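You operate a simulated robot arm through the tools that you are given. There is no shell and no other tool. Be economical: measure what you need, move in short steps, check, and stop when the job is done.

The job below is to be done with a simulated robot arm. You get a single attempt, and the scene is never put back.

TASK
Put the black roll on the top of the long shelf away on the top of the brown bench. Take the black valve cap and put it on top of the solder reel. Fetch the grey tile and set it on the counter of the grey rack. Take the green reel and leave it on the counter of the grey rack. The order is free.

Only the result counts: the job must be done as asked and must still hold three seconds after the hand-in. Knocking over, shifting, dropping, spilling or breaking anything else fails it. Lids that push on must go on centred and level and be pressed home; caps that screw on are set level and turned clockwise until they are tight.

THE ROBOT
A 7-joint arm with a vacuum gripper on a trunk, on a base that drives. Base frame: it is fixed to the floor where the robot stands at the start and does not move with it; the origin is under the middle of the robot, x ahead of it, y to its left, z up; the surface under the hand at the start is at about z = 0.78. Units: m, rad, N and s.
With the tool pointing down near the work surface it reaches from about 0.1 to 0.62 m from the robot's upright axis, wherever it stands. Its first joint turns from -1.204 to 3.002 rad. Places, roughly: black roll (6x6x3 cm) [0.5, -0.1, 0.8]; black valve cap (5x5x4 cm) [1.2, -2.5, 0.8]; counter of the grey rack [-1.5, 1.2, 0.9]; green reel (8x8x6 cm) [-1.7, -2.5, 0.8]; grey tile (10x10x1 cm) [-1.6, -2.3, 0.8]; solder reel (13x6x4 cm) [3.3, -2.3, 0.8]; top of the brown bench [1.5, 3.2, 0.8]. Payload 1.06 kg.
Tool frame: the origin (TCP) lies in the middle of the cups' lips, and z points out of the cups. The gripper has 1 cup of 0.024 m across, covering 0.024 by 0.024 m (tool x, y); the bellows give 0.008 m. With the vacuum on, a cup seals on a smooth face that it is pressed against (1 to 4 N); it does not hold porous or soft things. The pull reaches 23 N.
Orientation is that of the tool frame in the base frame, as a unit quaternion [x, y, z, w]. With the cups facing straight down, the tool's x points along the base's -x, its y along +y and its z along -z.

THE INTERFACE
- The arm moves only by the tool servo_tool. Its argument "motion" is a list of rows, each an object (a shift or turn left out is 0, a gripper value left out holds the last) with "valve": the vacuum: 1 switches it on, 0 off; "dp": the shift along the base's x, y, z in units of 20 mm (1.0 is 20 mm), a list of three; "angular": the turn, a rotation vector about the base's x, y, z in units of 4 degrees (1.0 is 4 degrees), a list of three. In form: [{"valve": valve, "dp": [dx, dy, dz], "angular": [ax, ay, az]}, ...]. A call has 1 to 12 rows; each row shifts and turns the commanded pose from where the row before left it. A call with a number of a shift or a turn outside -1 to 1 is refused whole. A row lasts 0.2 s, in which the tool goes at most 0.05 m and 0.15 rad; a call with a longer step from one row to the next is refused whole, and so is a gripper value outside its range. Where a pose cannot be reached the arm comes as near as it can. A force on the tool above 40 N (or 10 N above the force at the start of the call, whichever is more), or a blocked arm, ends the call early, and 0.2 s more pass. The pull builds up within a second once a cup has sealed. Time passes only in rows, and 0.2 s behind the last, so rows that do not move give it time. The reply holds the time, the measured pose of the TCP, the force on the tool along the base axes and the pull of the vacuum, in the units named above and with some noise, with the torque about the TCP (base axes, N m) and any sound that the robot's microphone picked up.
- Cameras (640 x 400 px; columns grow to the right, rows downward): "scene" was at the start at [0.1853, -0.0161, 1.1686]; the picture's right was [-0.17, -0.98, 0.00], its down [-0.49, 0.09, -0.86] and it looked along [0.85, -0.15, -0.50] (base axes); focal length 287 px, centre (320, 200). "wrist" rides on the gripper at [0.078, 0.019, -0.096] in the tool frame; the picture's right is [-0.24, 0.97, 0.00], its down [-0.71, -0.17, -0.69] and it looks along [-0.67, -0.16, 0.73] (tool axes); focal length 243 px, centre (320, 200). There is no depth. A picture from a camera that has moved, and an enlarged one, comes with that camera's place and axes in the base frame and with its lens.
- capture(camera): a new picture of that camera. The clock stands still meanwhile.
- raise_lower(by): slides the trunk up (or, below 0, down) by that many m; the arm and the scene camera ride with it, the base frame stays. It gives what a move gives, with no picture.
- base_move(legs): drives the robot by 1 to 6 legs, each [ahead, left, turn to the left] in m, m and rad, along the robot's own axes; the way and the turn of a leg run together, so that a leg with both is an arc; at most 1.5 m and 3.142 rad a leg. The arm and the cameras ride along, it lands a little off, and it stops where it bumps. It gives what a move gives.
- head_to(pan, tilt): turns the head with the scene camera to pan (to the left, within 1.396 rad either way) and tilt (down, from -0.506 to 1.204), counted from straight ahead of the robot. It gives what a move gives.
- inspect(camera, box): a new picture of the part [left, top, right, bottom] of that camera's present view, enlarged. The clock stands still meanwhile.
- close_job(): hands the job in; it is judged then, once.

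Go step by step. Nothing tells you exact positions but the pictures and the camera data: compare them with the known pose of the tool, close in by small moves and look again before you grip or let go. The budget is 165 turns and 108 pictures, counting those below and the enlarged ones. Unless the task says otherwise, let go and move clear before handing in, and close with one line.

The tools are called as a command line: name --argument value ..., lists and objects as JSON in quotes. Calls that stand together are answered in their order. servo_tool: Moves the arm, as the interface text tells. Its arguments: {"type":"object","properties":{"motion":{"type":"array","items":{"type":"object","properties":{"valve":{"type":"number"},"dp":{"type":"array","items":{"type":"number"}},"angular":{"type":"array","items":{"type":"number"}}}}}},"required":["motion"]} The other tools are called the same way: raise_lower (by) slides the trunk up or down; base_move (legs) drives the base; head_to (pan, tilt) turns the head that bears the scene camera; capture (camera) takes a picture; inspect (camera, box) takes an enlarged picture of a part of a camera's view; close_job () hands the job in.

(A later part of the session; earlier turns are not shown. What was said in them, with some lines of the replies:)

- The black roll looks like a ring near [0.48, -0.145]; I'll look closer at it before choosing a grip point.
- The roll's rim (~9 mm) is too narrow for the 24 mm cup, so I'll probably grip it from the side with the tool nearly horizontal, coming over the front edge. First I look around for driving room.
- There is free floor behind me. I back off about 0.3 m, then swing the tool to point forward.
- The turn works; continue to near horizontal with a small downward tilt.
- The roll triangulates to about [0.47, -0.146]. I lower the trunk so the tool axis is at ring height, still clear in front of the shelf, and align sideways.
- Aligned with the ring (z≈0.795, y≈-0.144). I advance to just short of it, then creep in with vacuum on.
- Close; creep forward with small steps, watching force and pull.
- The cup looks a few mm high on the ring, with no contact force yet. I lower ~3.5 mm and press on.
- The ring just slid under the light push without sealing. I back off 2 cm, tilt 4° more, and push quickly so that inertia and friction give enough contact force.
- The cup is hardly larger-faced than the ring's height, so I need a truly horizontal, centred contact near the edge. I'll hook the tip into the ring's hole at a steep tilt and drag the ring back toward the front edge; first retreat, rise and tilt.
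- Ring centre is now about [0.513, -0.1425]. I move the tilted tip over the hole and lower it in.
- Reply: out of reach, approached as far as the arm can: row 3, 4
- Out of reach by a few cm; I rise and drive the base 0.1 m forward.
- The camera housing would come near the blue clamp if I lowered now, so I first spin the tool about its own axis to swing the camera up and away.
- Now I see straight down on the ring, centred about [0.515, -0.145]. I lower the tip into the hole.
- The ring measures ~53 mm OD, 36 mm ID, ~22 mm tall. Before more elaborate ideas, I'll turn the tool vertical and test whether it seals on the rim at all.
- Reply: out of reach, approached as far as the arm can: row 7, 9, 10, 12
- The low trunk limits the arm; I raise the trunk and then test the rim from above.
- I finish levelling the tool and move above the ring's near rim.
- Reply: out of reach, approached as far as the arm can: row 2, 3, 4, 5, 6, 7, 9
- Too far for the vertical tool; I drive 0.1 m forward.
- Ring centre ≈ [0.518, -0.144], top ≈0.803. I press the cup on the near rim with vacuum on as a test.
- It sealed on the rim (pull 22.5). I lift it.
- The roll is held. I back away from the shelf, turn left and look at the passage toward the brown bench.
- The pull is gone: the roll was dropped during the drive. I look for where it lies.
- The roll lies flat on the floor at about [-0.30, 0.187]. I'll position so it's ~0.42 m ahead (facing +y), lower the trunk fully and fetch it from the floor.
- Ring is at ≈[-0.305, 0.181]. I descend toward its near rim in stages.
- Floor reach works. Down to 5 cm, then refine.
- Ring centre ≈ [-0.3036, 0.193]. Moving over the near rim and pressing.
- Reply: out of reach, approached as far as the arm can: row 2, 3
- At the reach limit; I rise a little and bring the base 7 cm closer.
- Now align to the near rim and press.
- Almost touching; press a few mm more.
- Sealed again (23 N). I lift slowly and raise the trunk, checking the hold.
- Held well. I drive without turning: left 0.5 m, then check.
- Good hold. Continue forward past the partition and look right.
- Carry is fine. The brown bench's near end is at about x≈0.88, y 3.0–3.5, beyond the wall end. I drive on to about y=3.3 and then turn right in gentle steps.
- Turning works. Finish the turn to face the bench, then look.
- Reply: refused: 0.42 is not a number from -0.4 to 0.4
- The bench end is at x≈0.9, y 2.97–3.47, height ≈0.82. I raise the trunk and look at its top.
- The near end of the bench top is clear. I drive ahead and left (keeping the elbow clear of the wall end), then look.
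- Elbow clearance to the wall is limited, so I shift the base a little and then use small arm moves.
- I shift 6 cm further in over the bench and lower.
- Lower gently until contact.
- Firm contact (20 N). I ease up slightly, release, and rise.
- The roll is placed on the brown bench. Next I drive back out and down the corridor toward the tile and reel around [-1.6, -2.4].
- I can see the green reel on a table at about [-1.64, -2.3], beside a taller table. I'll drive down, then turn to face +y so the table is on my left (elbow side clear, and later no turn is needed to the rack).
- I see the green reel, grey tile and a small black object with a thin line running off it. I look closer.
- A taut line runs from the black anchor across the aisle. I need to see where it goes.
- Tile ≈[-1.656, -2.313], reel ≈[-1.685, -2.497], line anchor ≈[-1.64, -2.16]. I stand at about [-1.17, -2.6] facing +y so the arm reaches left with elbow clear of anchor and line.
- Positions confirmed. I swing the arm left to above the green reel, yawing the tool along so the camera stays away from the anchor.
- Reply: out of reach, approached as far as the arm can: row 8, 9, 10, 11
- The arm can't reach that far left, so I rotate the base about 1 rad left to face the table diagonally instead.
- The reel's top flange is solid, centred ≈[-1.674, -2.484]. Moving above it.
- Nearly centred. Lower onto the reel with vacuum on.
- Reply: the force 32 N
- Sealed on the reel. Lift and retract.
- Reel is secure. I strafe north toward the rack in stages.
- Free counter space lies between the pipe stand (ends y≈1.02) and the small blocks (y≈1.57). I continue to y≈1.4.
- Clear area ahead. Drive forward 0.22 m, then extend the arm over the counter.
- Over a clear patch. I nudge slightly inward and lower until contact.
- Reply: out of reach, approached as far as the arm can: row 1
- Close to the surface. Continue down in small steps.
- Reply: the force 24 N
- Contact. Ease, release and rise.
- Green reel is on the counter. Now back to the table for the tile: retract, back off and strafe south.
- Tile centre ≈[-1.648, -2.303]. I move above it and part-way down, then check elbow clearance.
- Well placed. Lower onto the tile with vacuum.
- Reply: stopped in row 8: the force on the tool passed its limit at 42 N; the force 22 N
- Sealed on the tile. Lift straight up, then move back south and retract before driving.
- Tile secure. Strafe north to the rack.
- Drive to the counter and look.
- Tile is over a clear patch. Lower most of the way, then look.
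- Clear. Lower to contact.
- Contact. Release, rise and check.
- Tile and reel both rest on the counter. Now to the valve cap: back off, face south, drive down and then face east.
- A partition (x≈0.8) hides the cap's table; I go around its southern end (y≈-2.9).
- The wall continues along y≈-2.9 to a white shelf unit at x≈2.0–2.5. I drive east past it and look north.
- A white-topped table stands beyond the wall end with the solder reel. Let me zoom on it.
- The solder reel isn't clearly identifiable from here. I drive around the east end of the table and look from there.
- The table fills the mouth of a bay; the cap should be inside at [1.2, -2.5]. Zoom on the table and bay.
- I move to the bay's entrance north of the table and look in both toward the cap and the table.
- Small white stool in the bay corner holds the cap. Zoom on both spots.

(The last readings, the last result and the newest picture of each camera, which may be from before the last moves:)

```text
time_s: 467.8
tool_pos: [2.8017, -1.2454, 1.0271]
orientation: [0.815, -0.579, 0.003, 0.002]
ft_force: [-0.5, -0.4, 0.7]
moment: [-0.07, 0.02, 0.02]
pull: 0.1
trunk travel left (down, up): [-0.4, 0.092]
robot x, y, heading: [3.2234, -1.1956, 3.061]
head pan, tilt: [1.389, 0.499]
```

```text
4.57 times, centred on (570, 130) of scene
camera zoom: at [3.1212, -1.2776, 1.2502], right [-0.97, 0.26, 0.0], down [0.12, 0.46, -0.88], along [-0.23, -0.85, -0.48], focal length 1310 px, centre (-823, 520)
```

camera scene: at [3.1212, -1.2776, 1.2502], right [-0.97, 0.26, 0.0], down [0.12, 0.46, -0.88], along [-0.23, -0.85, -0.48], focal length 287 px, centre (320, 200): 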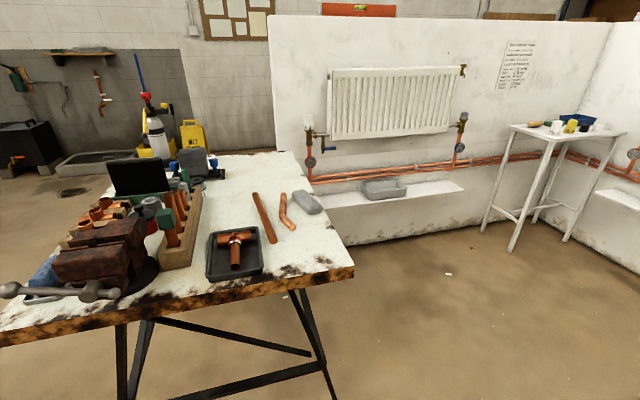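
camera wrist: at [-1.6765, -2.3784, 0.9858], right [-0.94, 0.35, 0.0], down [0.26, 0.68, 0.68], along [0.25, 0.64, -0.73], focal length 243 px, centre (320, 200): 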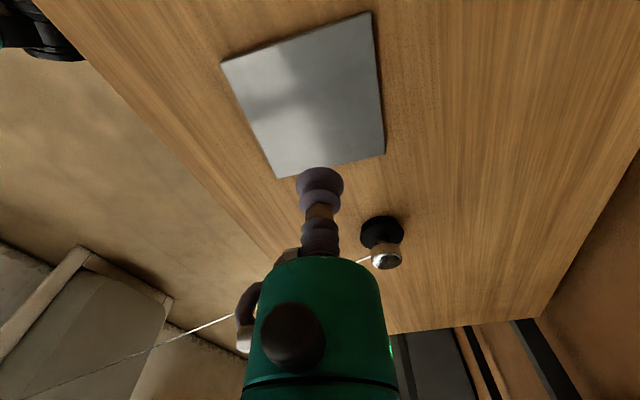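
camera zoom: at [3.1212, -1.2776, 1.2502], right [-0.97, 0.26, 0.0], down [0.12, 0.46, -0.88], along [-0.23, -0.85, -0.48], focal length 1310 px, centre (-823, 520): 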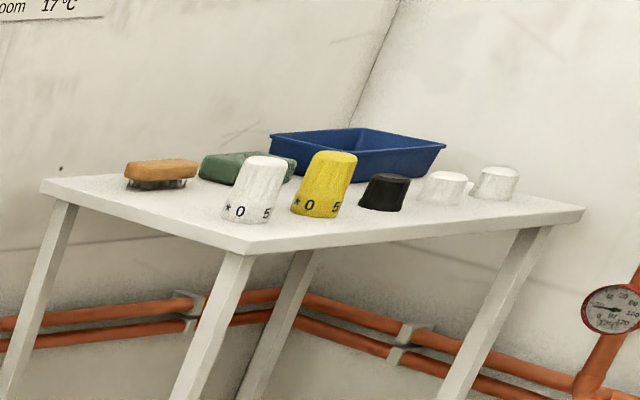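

Solder reel identified at ≈[3.30, -2.30]; cap ≈[1.24, -2.46] near the stool's north edge. I drive into the bay and face the stool diagonally.

base_move --legs '[[1.5, 0.0, 0], [0.1, 0, 0.95]]'

base_move --legs '[[0.7, 0.6, 0]]'

head_to --pan 0.0 --tilt 0.7

capture --camera "scene"

```text
time_s: 477.6
tool_pos: [1.4681, -1.5075, 1.0262]
orientation: [0.992, -0.127, 0.002, 0.0]
ft_force: [-0.6, 0.5, -0.9]
moment: [0.03, 0.01, -0.02]
pull: 0.0
trunk travel left (down, up): [-0.4, 0.092]
robot x, y, heading: [1.6597, -1.1312, -2.249]
head pan, tilt: [1.389, 0.499]
```

```text
time_s: 483.2
tool_pos: [1.4981, -2.4446, 1.027]
orientation: [0.993, -0.114, 0.003, -0.001]
ft_force: [-0.3, 0.6, 0.4]
moment: [0.0, 0.05, 0.03]
pull: 0.1
trunk travel left (down, up): [-0.4, 0.092]
robot x, y, heading: [1.6843, -2.0658, -2.216]
head pan, tilt: [1.389, 0.499]
```

```text
time_s: 484.7
tool_pos: [1.4986, -2.4447, 1.027]
orientation: [0.993, -0.115, 0.003, 0.001]
ft_force: [-0.1, 0.0, 0.1]
moment: [0.01, -0.01, -0.01]
pull: 0.0
trunk travel left (down, up): [-0.4, 0.092]
robot x, y, heading: [1.682, -2.0671, -2.222]
head pan, tilt: [0.0, 0.7]
```

```text
14 pictures are left
camera scene: at [1.585, -2.1938, 1.2324], right [-0.8, 0.6, 0.0], down [0.39, 0.51, -0.77], along [-0.46, -0.61, -0.64], focal length 287 px, centre (320, 200)
```

scene: 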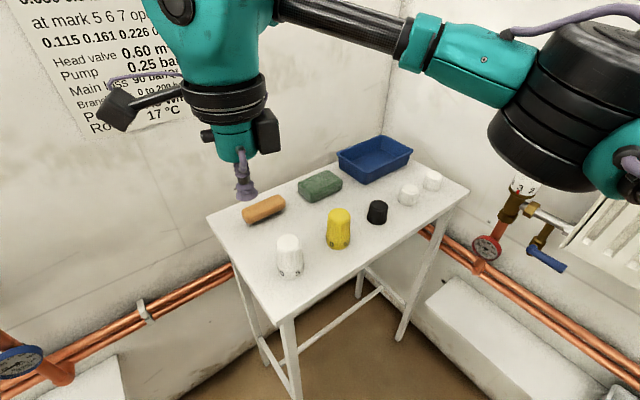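

Cap at ≈[1.197, -2.495]. I shift the base slightly closer and bring the tool over it.

base_move --legs '[[0.11, -0.09, 0]]'

servo_tool --motion '[{"dp": [-1, 0, 0]}, {"dp": [-1, 0, 0]}, {"dp": [-1, 0, 0]}, {"dp": [-1, 0, -1]}, {"dp": [-1, 0, -1]}, {"dp": [-1, -0.4, -1]}, {"dp": [-0.9, -0.4, -1]}]'

capture --camera "wrist"

```text
time_s: 486.2
tool_pos: [1.3567, -2.4799, 1.0276]
orientation: [0.993, -0.115, 0.004, 0.0]
ft_force: [0.0, -0.3, -0.1]
moment: [0.0, -0.01, 0.01]
pull: 0.0
trunk travel left (down, up): [-0.4, 0.092]
robot x, y, heading: [1.5386, -2.0995, -2.217]
head pan, tilt: [0.0, 0.7]
```

```text
time_s: 487.8
tool_pos: [1.2168, -2.497, 0.9467]
orientation: [0.993, -0.115, 0.002, -0.001]
ft_force: [-0.3, 0.5, 0.4]
moment: [-0.01, 0.01, -0.01]
pull: 0.1
trunk travel left (down, up): [-0.4, 0.092]
robot x, y, heading: [1.5372, -2.103, -2.216]
head pan, tilt: [0.0, 0.7]
```

```text
13 pictures are left
camera wrist: at [1.2896, -2.5321, 1.0423], right [-0.45, -0.89, 0.0], down [-0.65, 0.33, 0.68], along [-0.61, 0.31, -0.73], focal length 243 px, centre (320, 200)
```

wrist: 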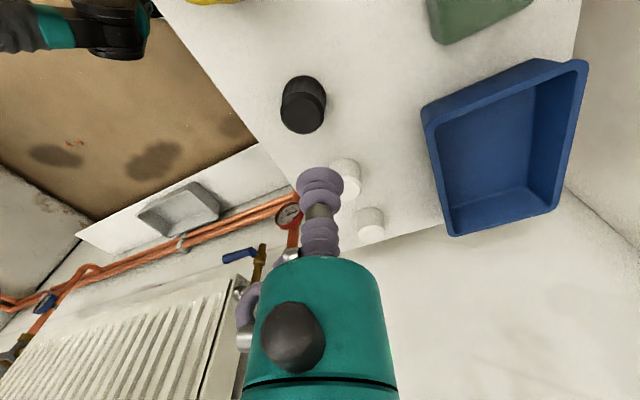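

Wrist view puts the cap at ≈[1.212, -2.476]. Adjust, lower to ~5 cm above and recheck.

servo_tool --motion '[{"dp": [-0.2, 0.9, -1]}, {"dp": [0, 0, -1]}, {"dp": [0, 0, -1]}, {"dp": [0, 0, -0.5]}]'

capture --camera "wrist"

```text
time_s: 488.8
tool_pos: [1.2145, -2.4801, 0.8762]
orientation: [0.993, -0.115, 0.003, 0.0]
ft_force: [-0.4, -0.3, -0.1]
moment: [-0.02, 0.03, 0.0]
pull: 0.0
trunk travel left (down, up): [-0.4, 0.092]
robot x, y, heading: [1.5404, -2.1012, -2.218]
head pan, tilt: [0.0, 0.7]
```

```text
12 pictures are left
camera wrist: at [1.2869, -2.514, 0.9723], right [-0.45, -0.89, 0.0], down [-0.65, 0.33, 0.68], along [-0.61, 0.31, -0.73], focal length 243 px, centre (320, 200)
```

wrist: 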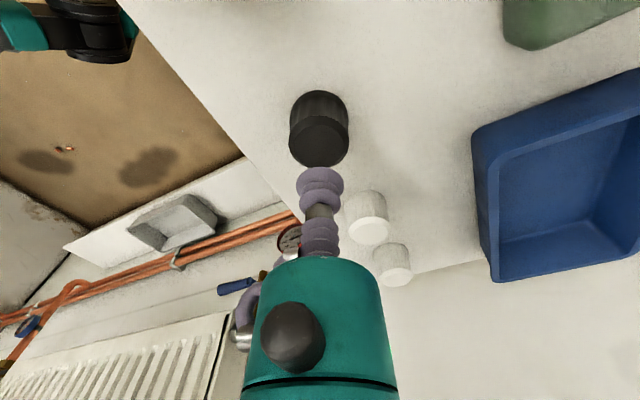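

Almost centred on the cap. Fine shift and approach with vacuum on.

servo_tool --motion '[{"valve": 1, "dp": [-0.18, 0.3, -0.8]}, {"dp": [0, 0, -0.8]}, {"dp": [0, 0, -0.6]}, {"dp": [0, 0, -0.3]}, {}, {}]'

```text
time_s: 490.2
tool_pos: [1.2121, -2.4727, 0.8316]
orientation: [0.993, -0.115, 0.004, 0.005]
ft_force: [-0.9, 6.8, 19.2]
moment: [-0.09, 0.01, 0.04]
pull: 22.5
trunk travel left (down, up): [-0.4, 0.092]
robot x, y, heading: [1.5389, -2.1021, -2.218]
head pan, tilt: [0.0, 0.7]
stopped in row 6: the force on the tool passed its limit at 41 N (the readings are from after the stop); the commanded pose is now the measured one
```

Sealed on the cap. Lift and look at how it hangs.

servo_tool --motion '[{"dp": [0, 0, 0.3]}, {"dp": [0, 0, 0.7]}, {"dp": [0, 0, 1]}, {"dp": [0, 0, 1]}, {"dp": [0, 0, 1]}, {"dp": [0, 0, 1]}, {"dp": [0, 0, 1]}, {"dp": [0, 0, 1]}, {"dp": [0, 0, 1]}, {"dp": [1, 0, 1]}, {"dp": [1, 0, 1]}, {"dp": [1, 0, 0]}]'

inspect --camera "wrist" --box '[220, 60, 420, 220]'

```text
time_s: 492.8
tool_pos: [1.27, -2.4739, 1.0297]
orientation: [0.993, -0.117, 0.003, 0.003]
ft_force: [0.1, 0.2, -0.2]
moment: [-0.01, 0.01, 0.03]
pull: 22.9
trunk travel left (down, up): [-0.4, 0.092]
robot x, y, heading: [1.5384, -2.1019, -2.224]
head pan, tilt: [0.0, 0.7]
```

```text
2.50 times, centred on (320, 140) of wrist
camera zoom: at [1.3426, -2.5083, 1.1262], right [-0.45, -0.89, 0.0], down [-0.65, 0.33, 0.68], along [-0.61, 0.3, -0.73], focal length 606 px, centre (320, 350)
```

zoom: 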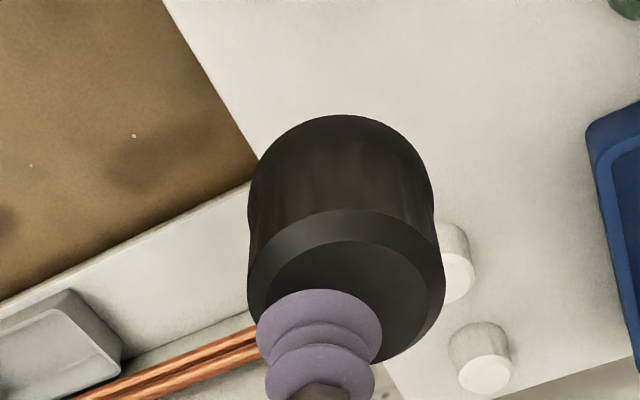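

Cap held (slightly off-centre by ~6 mm). I'll approach the table from the east-south-east (robot ≈[3.85, -2.5], heading 2.79) to keep the elbow clear of the vise and torch. First leave the bay.

base_move --legs '[[-0.66, -0.38, 0]]'

base_move --legs '[[0, 0, -0.65]]'

base_move --legs '[[0, 0, -0.62]]'

```text
time_s: 496.9
tool_pos: [1.3725, -1.7153, 1.0307]
orientation: [0.994, -0.113, 0.003, 0.003]
ft_force: [0.0, 0.2, 0.3]
moment: [-0.02, -0.02, 0.0]
pull: 23.1
trunk travel left (down, up): [-0.4, 0.092]
robot x, y, heading: [1.6348, -1.3438, -2.215]
head pan, tilt: [0.0, 0.7]
```

```text
time_s: 499.1
tool_pos: [1.1992, -1.4749, 1.0295]
orientation: [0.904, -0.427, 0.003, 0.004]
ft_force: [-0.2, -0.3, -0.5]
moment: [-0.05, 0.01, 0.0]
pull: 23.1
trunk travel left (down, up): [-0.4, 0.092]
robot x, y, heading: [1.6381, -1.344, -2.864]
head pan, tilt: [0.0, 0.7]
```

```text
time_s: 501.2
tool_pos: [1.2033, -1.194, 1.0294]
orientation: [0.731, -0.682, 0.0, 0.005]
ft_force: [0.7, 0.0, -0.2]
moment: [-0.03, -0.02, 0.01]
pull: 22.8
trunk travel left (down, up): [-0.4, 0.092]
robot x, y, heading: [1.6395, -1.3416, 2.798]
head pan, tilt: [0.0, 0.7]
```

base_move --legs '[[-1.26, -0.48, 0]]'

```text
time_s: 507.9
tool_pos: [2.5502, -1.1748, 1.0307]
orientation: [0.728, -0.686, 0.001, 0.003]
ft_force: [-0.1, 0.2, 0.6]
moment: [0.0, 0.0, 0.02]
pull: 22.6
trunk travel left (down, up): [-0.4, 0.092]
robot x, y, heading: [2.9812, -1.328, 2.782]
head pan, tilt: [0.0, 0.7]
```

base_move --legs '[[-1.26, -0.48, 0], [-0.5, 1.08, 0]]'

servo_tool --motion '[{"dp": [0, 0, 1], "angular": [0, 0, -1]}, {"dp": [0, 0, 1], "angular": [0, 0, -1]}, {"dp": [0, 0, 1], "angular": [0, 0, -1]}, {"dp": [0, 0, 1], "angular": [0, 0, -1]}, {"angular": [0, 0, -1]}, {"angular": [0, 0, -1]}, {"angular": [0, 0, -1]}, {"angular": [0, 0, -1]}, {"angular": [0, 0, -1]}, {"angular": [0, 0, -1]}, {"angular": [0, 0, -1]}, {"angular": [0, 0, -1]}]'

head_to --pan 0.0 --tilt 0.55

capture --camera "scene"

```text
time_s: 524.0
tool_pos: [3.9287, -2.3719, 1.0303]
orientation: [0.729, -0.685, 0.0, 0.005]
ft_force: [-0.2, 0.6, -0.9]
moment: [0.0, 0.01, -0.02]
pull: 23.3
trunk travel left (down, up): [-0.4, 0.092]
robot x, y, heading: [4.364, -2.5193, 2.789]
head pan, tilt: [0.0, 0.7]
```

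```text
time_s: 526.6
tool_pos: [3.9295, -2.3713, 1.1098]
orientation: [-0.387, 0.922, 0.001, -0.004]
ft_force: [-0.3, -0.2, -0.1]
moment: [0.0, -0.01, 0.03]
pull: 22.7
trunk travel left (down, up): [-0.4, 0.092]
robot x, y, heading: [4.3621, -2.5204, 2.786]
head pan, tilt: [0.0, 0.7]
```

```text
time_s: 527.3
tool_pos: [3.9299, -2.3704, 1.11]
orientation: [-0.386, 0.922, 0.001, -0.005]
ft_force: [-0.7, -0.1, -0.2]
moment: [-0.04, 0.0, 0.0]
pull: 22.9
trunk travel left (down, up): [-0.4, 0.092]
robot x, y, heading: [4.3645, -2.52, 2.786]
head pan, tilt: [0.0, 0.55]
```

```text
10 pictures are left
camera scene: at [4.2098, -2.4643, 1.2455], right [0.35, 0.94, 0.0], down [0.49, -0.18, -0.85], along [-0.8, 0.3, -0.52], focal length 287 px, centre (320, 200)
```

scene: 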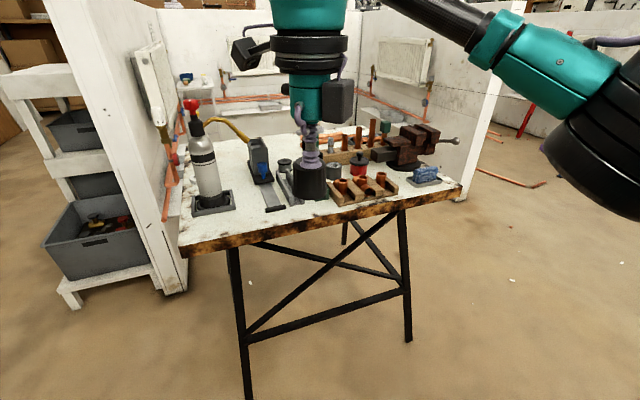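

Continue yawing the camera toward the west, then drive to the table.

servo_tool --motion '[{"angular": [0, 0, -1]}, {"angular": [0, 0, -1]}, {"angular": [0, 0, -1]}, {"angular": [0, 0, -1]}, {"angular": [0, 0, -1]}, {"angular": [0, 0, -1]}, {"angular": [0, 0, -1]}, {"angular": [0, 0, -1]}, {"angular": [0, 0, -1]}, {"angular": [0, 0, -1]}]'

inspect --camera "scene" --box '[230, 110, 430, 220]'

base_move --legs '[[0.5, 0.08, 0]]'

capture --camera "wrist"

```text
time_s: 529.5
tool_pos: [3.9305, -2.371, 1.1085]
orientation: [-0.047, 0.999, 0.003, -0.004]
ft_force: [0.1, 0.2, -0.1]
moment: [0.0, 0.03, -0.01]
pull: 22.8
trunk travel left (down, up): [-0.4, 0.092]
robot x, y, heading: [4.3658, -2.5201, 2.789]
head pan, tilt: [0.0, 0.55]
```

```text
3.20 times, centred on (330, 165) of scene
camera zoom: at [4.2098, -2.4643, 1.2456], right [0.35, 0.94, 0.0], down [0.49, -0.18, -0.85], along [-0.8, 0.3, -0.52], focal length 917 px, centre (288, 312)
```

zoom: 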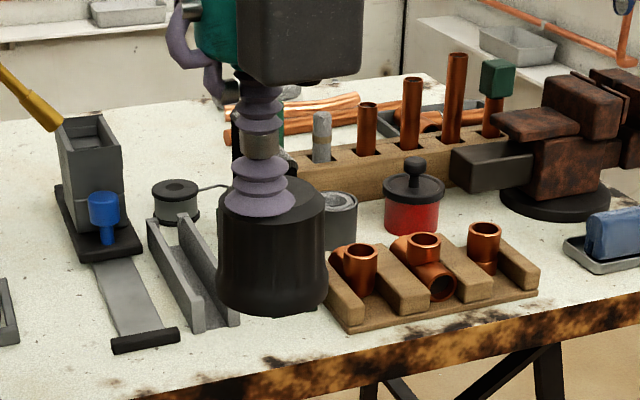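

```text
time_s: 532.5
tool_pos: [3.4312, -2.2784, 1.1082]
orientation: [-0.053, 0.999, 0.003, -0.003]
ft_force: [0.1, 0.0, 0.7]
moment: [0.02, -0.01, 0.02]
pull: 22.6
trunk travel left (down, up): [-0.4, 0.092]
robot x, y, heading: [3.8679, -2.4228, 2.798]
head pan, tilt: [0.0, 0.55]
```

```text
8 pictures are left
camera wrist: at [3.3535, -2.2677, 1.2049], right [0.13, 0.99, 0.0], down [0.73, -0.1, 0.68], along [0.67, -0.09, -0.73], focal length 243 px, centre (320, 200)
```

wrist: 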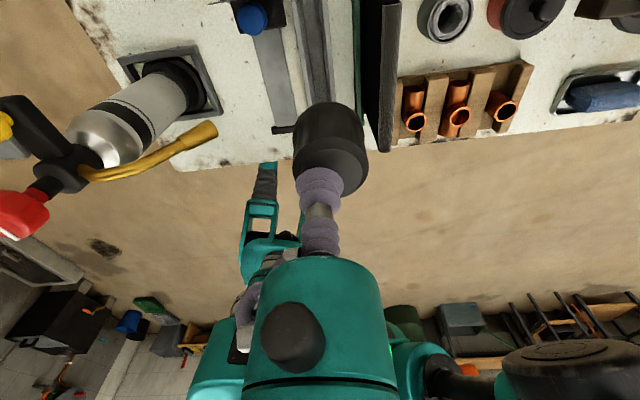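

The rays agree: reel top centre ≈[3.295, -2.254, 0.839]. Accounting for the cap's ~6 mm offset, I bring the tool to [3.301, -2.258] and descend part-way.

servo_tool --motion '[{"dp": [-1, 0.15, 0]}, {"dp": [-1, 0.15, 0]}, {"dp": [-1, 0.15, 0]}, {"dp": [-1, 0.15, 0]}, {"dp": [-1, 0.2, 0]}, {"dp": [-1, 0.2, 0]}, {"dp": [-0.5, 0, -1]}, {"dp": [0, 0, -1]}, {"dp": [0, 0, -1]}, {"dp": [0, 0, -1]}, {"dp": [0, 0, -1]}, {"dp": [0, 0, -1]}]'

inspect --camera "scene" --box '[210, 120, 410, 280]'

inspect --camera "wrist" --box '[200, 20, 440, 220]'

```text
time_s: 535.0
tool_pos: [3.3191, -2.2608, 0.986]
orientation: [-0.053, 0.999, 0.002, -0.003]
ft_force: [0.6, 0.0, 0.1]
moment: [0.01, -0.01, 0.03]
pull: 23.1
out of reach, approached as far as the arm can: row 6, 7
trunk travel left (down, up): [-0.4, 0.092]
robot x, y, heading: [3.8649, -2.4243, 2.798]
head pan, tilt: [0.0, 0.55]
```

```text
2.50 times, centred on (310, 200) of scene
camera zoom: at [3.7129, -2.3691, 1.2456], right [0.34, 0.94, 0.0], down [0.49, -0.18, -0.85], along [-0.8, 0.29, -0.52], focal length 716 px, centre (345, 200)
```

zoom: 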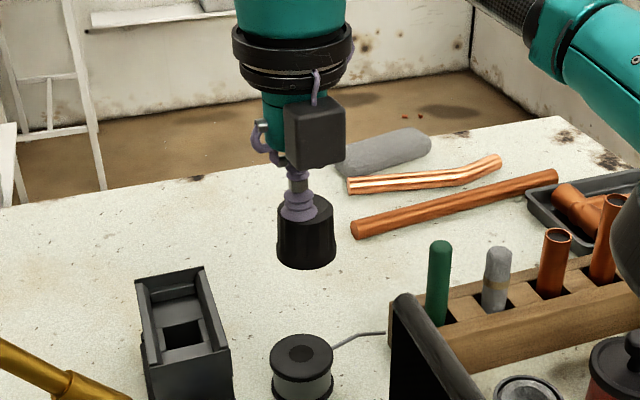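

```text
2.00 times, centred on (320, 120) of wrist
camera zoom: at [3.2412, -2.2497, 1.0816], right [0.13, 0.99, 0.0], down [0.73, -0.1, 0.68], along [0.67, -0.09, -0.73], focal length 485 px, centre (320, 360)
```

zoom: 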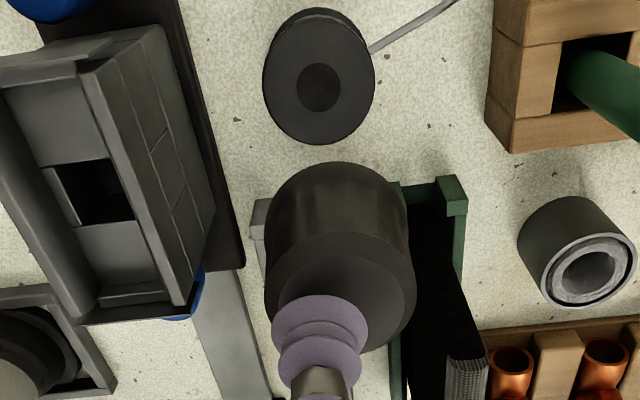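

Reel top centre ≈[3.298, -2.256]; cap hangs ~(-9, +6) mm from the cup, so TCP target is ≈[3.307, -2.262]. Small shift while descending.

servo_tool --motion '[{"dp": [-0.3, 0, -0.8]}, {"dp": [-0.3, 0, -0.8]}, {"dp": [0, 0, -0.8]}]'

```text
time_s: 535.9
tool_pos: [3.3073, -2.2613, 0.9385]
orientation: [-0.053, 0.999, 0.003, -0.005]
ft_force: [0.6, -0.2, 0.1]
moment: [0.0, -0.01, 0.02]
pull: 22.7
trunk travel left (down, up): [-0.4, 0.092]
robot x, y, heading: [3.8665, -2.4286, 2.793]
head pan, tilt: [0.0, 0.55]
```

servo_tool --motion '[{"dp": [0, 0, -0.8]}, {"dp": [0, 0, -0.6]}]'

inspect --camera "wrist" --box '[220, 60, 420, 220]'

inspect --camera "scene" --box '[240, 180, 380, 290]'

```text
time_s: 536.5
tool_pos: [3.3072, -2.2603, 0.912]
orientation: [-0.053, 0.999, 0.002, -0.004]
ft_force: [-0.6, -0.1, 0.0]
moment: [0.02, -0.03, -0.02]
pull: 23.0
trunk travel left (down, up): [-0.4, 0.092]
robot x, y, heading: [3.863, -2.4236, 2.796]
head pan, tilt: [0.0, 0.55]
```

```text
2.50 times, centred on (320, 140) of wrist
camera zoom: at [3.2296, -2.2495, 1.0071], right [0.13, 0.99, 0.0], down [0.73, -0.1, 0.68], along [0.67, -0.09, -0.73], focal length 606 px, centre (320, 350)
```

zoom: 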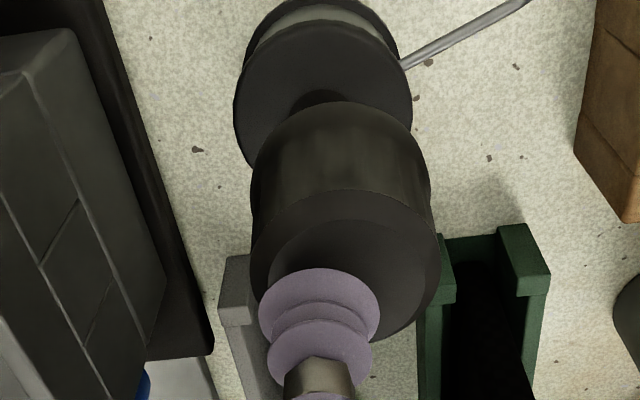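

```text
3.64 times, centred on (310, 235) of scene
camera zoom: at [3.7129, -2.3692, 1.2456], right [0.34, 0.94, 0.0], down [0.49, -0.18, -0.85], along [-0.8, 0.29, -0.52], focal length 1042 px, centre (356, 73)
```

zoom: 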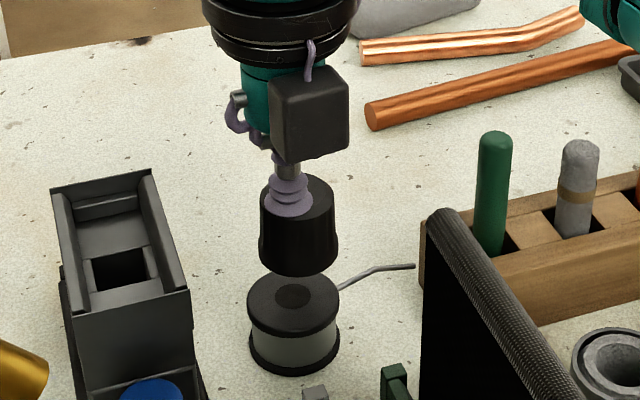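

Cap is within ~4 mm of centre over the reel. Correct y by -3.5 mm and lower gently.

servo_tool --motion '[{"dp": [0, -0.17, -0.5]}, {"dp": [0, 0, -0.4]}, {"dp": [0, 0, -0.2]}, {}]'

```text
time_s: 537.5
tool_pos: [3.3056, -2.263, 0.8894]
orientation: [-0.053, 0.999, 0.003, -0.004]
ft_force: [0.3, 0.2, -0.3]
moment: [0.03, 0.01, 0.0]
pull: 22.7
trunk travel left (down, up): [-0.4, 0.092]
robot x, y, heading: [3.8698, -2.4239, 2.798]
head pan, tilt: [0.0, 0.55]
```

servo_tool --motion '[{"dp": [0, 0, -0.15]}, {"dp": [0, 0, -0.1]}, {}]'

```text
time_s: 538.2
tool_pos: [3.3067, -2.2636, 0.8843]
orientation: [-0.053, 0.999, 0.001, -0.003]
ft_force: [-0.5, -0.1, 0.0]
moment: [0.0, -0.02, 0.0]
pull: 23.0
trunk travel left (down, up): [-0.4, 0.092]
robot x, y, heading: [3.8705, -2.4266, 2.799]
head pan, tilt: [0.0, 0.55]
```

servo_tool --motion '[{"dp": [0, 0, -0.12]}, {"dp": [0, 0, -0.08]}, {}]'

```text
time_s: 539.0
tool_pos: [3.3077, -2.263, 0.8791]
orientation: [-0.053, 0.999, 0.001, -0.004]
ft_force: [-0.1, 0.0, -0.3]
moment: [0.02, 0.05, 0.05]
pull: 22.6
trunk travel left (down, up): [-0.4, 0.092]
robot x, y, heading: [3.8658, -2.4237, 2.802]
head pan, tilt: [0.0, 0.55]
```

servo_tool --motion '[{"dp": [0, 0, -0.1]}, {"dp": [0, 0, -0.08]}, {}]'

inspect --camera "scene" --box '[240, 190, 380, 290]'

```text
time_s: 539.9
tool_pos: [3.3077, -2.2639, 0.8764]
orientation: [-0.052, 0.999, 0.003, -0.005]
ft_force: [-0.5, 1.0, 3.4]
moment: [0.06, -0.03, -0.06]
pull: 22.9
trunk travel left (down, up): [-0.4, 0.092]
robot x, y, heading: [3.8663, -2.4229, 2.799]
head pan, tilt: [0.0, 0.55]
```

```text
4.00 times, centred on (310, 240) of scene
camera zoom: at [3.7134, -2.3693, 1.2457], right [0.34, 0.94, 0.0], down [0.49, -0.18, -0.85], along [-0.8, 0.29, -0.52], focal length 1146 px, centre (360, 40)
```

zoom: 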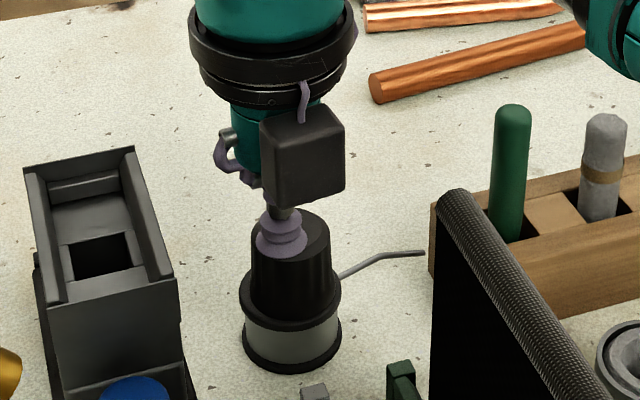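

Contact, and the cap sits centred on the reel. Release and rise.

servo_tool --motion '[{"valve": 0}, {}, {}, {}, {}, {}, {"dp": [0, 0, 0.2]}, {"dp": [0, 0, 0.4]}, {"dp": [0, 0, 1]}, {"dp": [0, 0, 1]}, {"dp": [0, 0, 1]}, {"dp": [0, 0, 1]}]'

inspect --camera "scene" --box '[240, 190, 380, 290]'

```text
time_s: 542.5
tool_pos: [3.3081, -2.2617, 0.9674]
orientation: [-0.053, 0.999, 0.003, -0.003]
ft_force: [-0.8, 0.1, 0.2]
moment: [-0.01, -0.02, -0.02]
pull: 0.0
trunk travel left (down, up): [-0.4, 0.092]
robot x, y, heading: [3.8703, -2.4282, 2.797]
head pan, tilt: [0.0, 0.55]
```

```text
4.00 times, centred on (310, 240) of scene
camera zoom: at [3.7131, -2.3693, 1.2456], right [0.34, 0.94, 0.0], down [0.49, -0.18, -0.85], along [-0.8, 0.29, -0.52], focal length 1146 px, centre (360, 40)
```

zoom: 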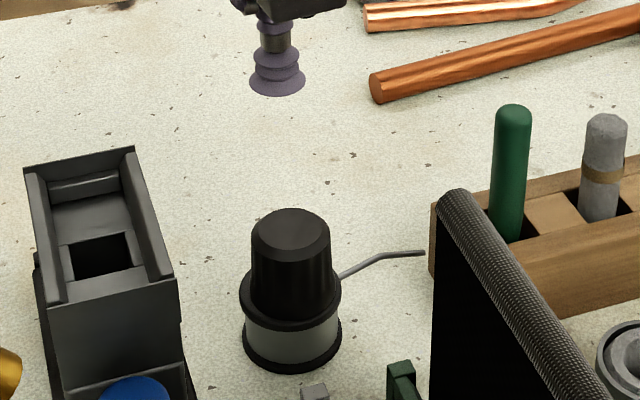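

The cap stands level and centred on the solder reel, and the arm is clear. All four items are in place, so I hand in.

servo_tool --motion '[{"dp": [0, 0, 1]}, {"dp": [0, 0, 1]}, {"dp": [0, 0, 1]}, {"dp": [0, 0, 1]}, {"dp": [0, 0, 1]}]'

close_job

```text
time_s: 543.6
tool_pos: [3.3096, -2.262, 1.0546]
orientation: [-0.053, 0.999, 0.003, -0.005]
ft_force: [-0.3, 0.0, -0.2]
moment: [-0.02, 0.02, 0.01]
pull: 0.1
out of reach, approached as far as the arm can: row 5
trunk travel left (down, up): [-0.4, 0.092]
robot x, y, heading: [3.8628, -2.4249, 2.803]
head pan, tilt: [0.0, 0.55]
```

```text
The job is handed in.
```

I handed the job in with all four items where you asked: the roll on the brown bench, the cap on the solder reel, and the tile and green reel on the grey rack's counter. The roll fell to the floor once while I was driving, and I picked it up and placed it. The base also crossed a thin line strung across the aisle near the tile table several times; it was still taut the last time I saw it, but I did not check it at the end.
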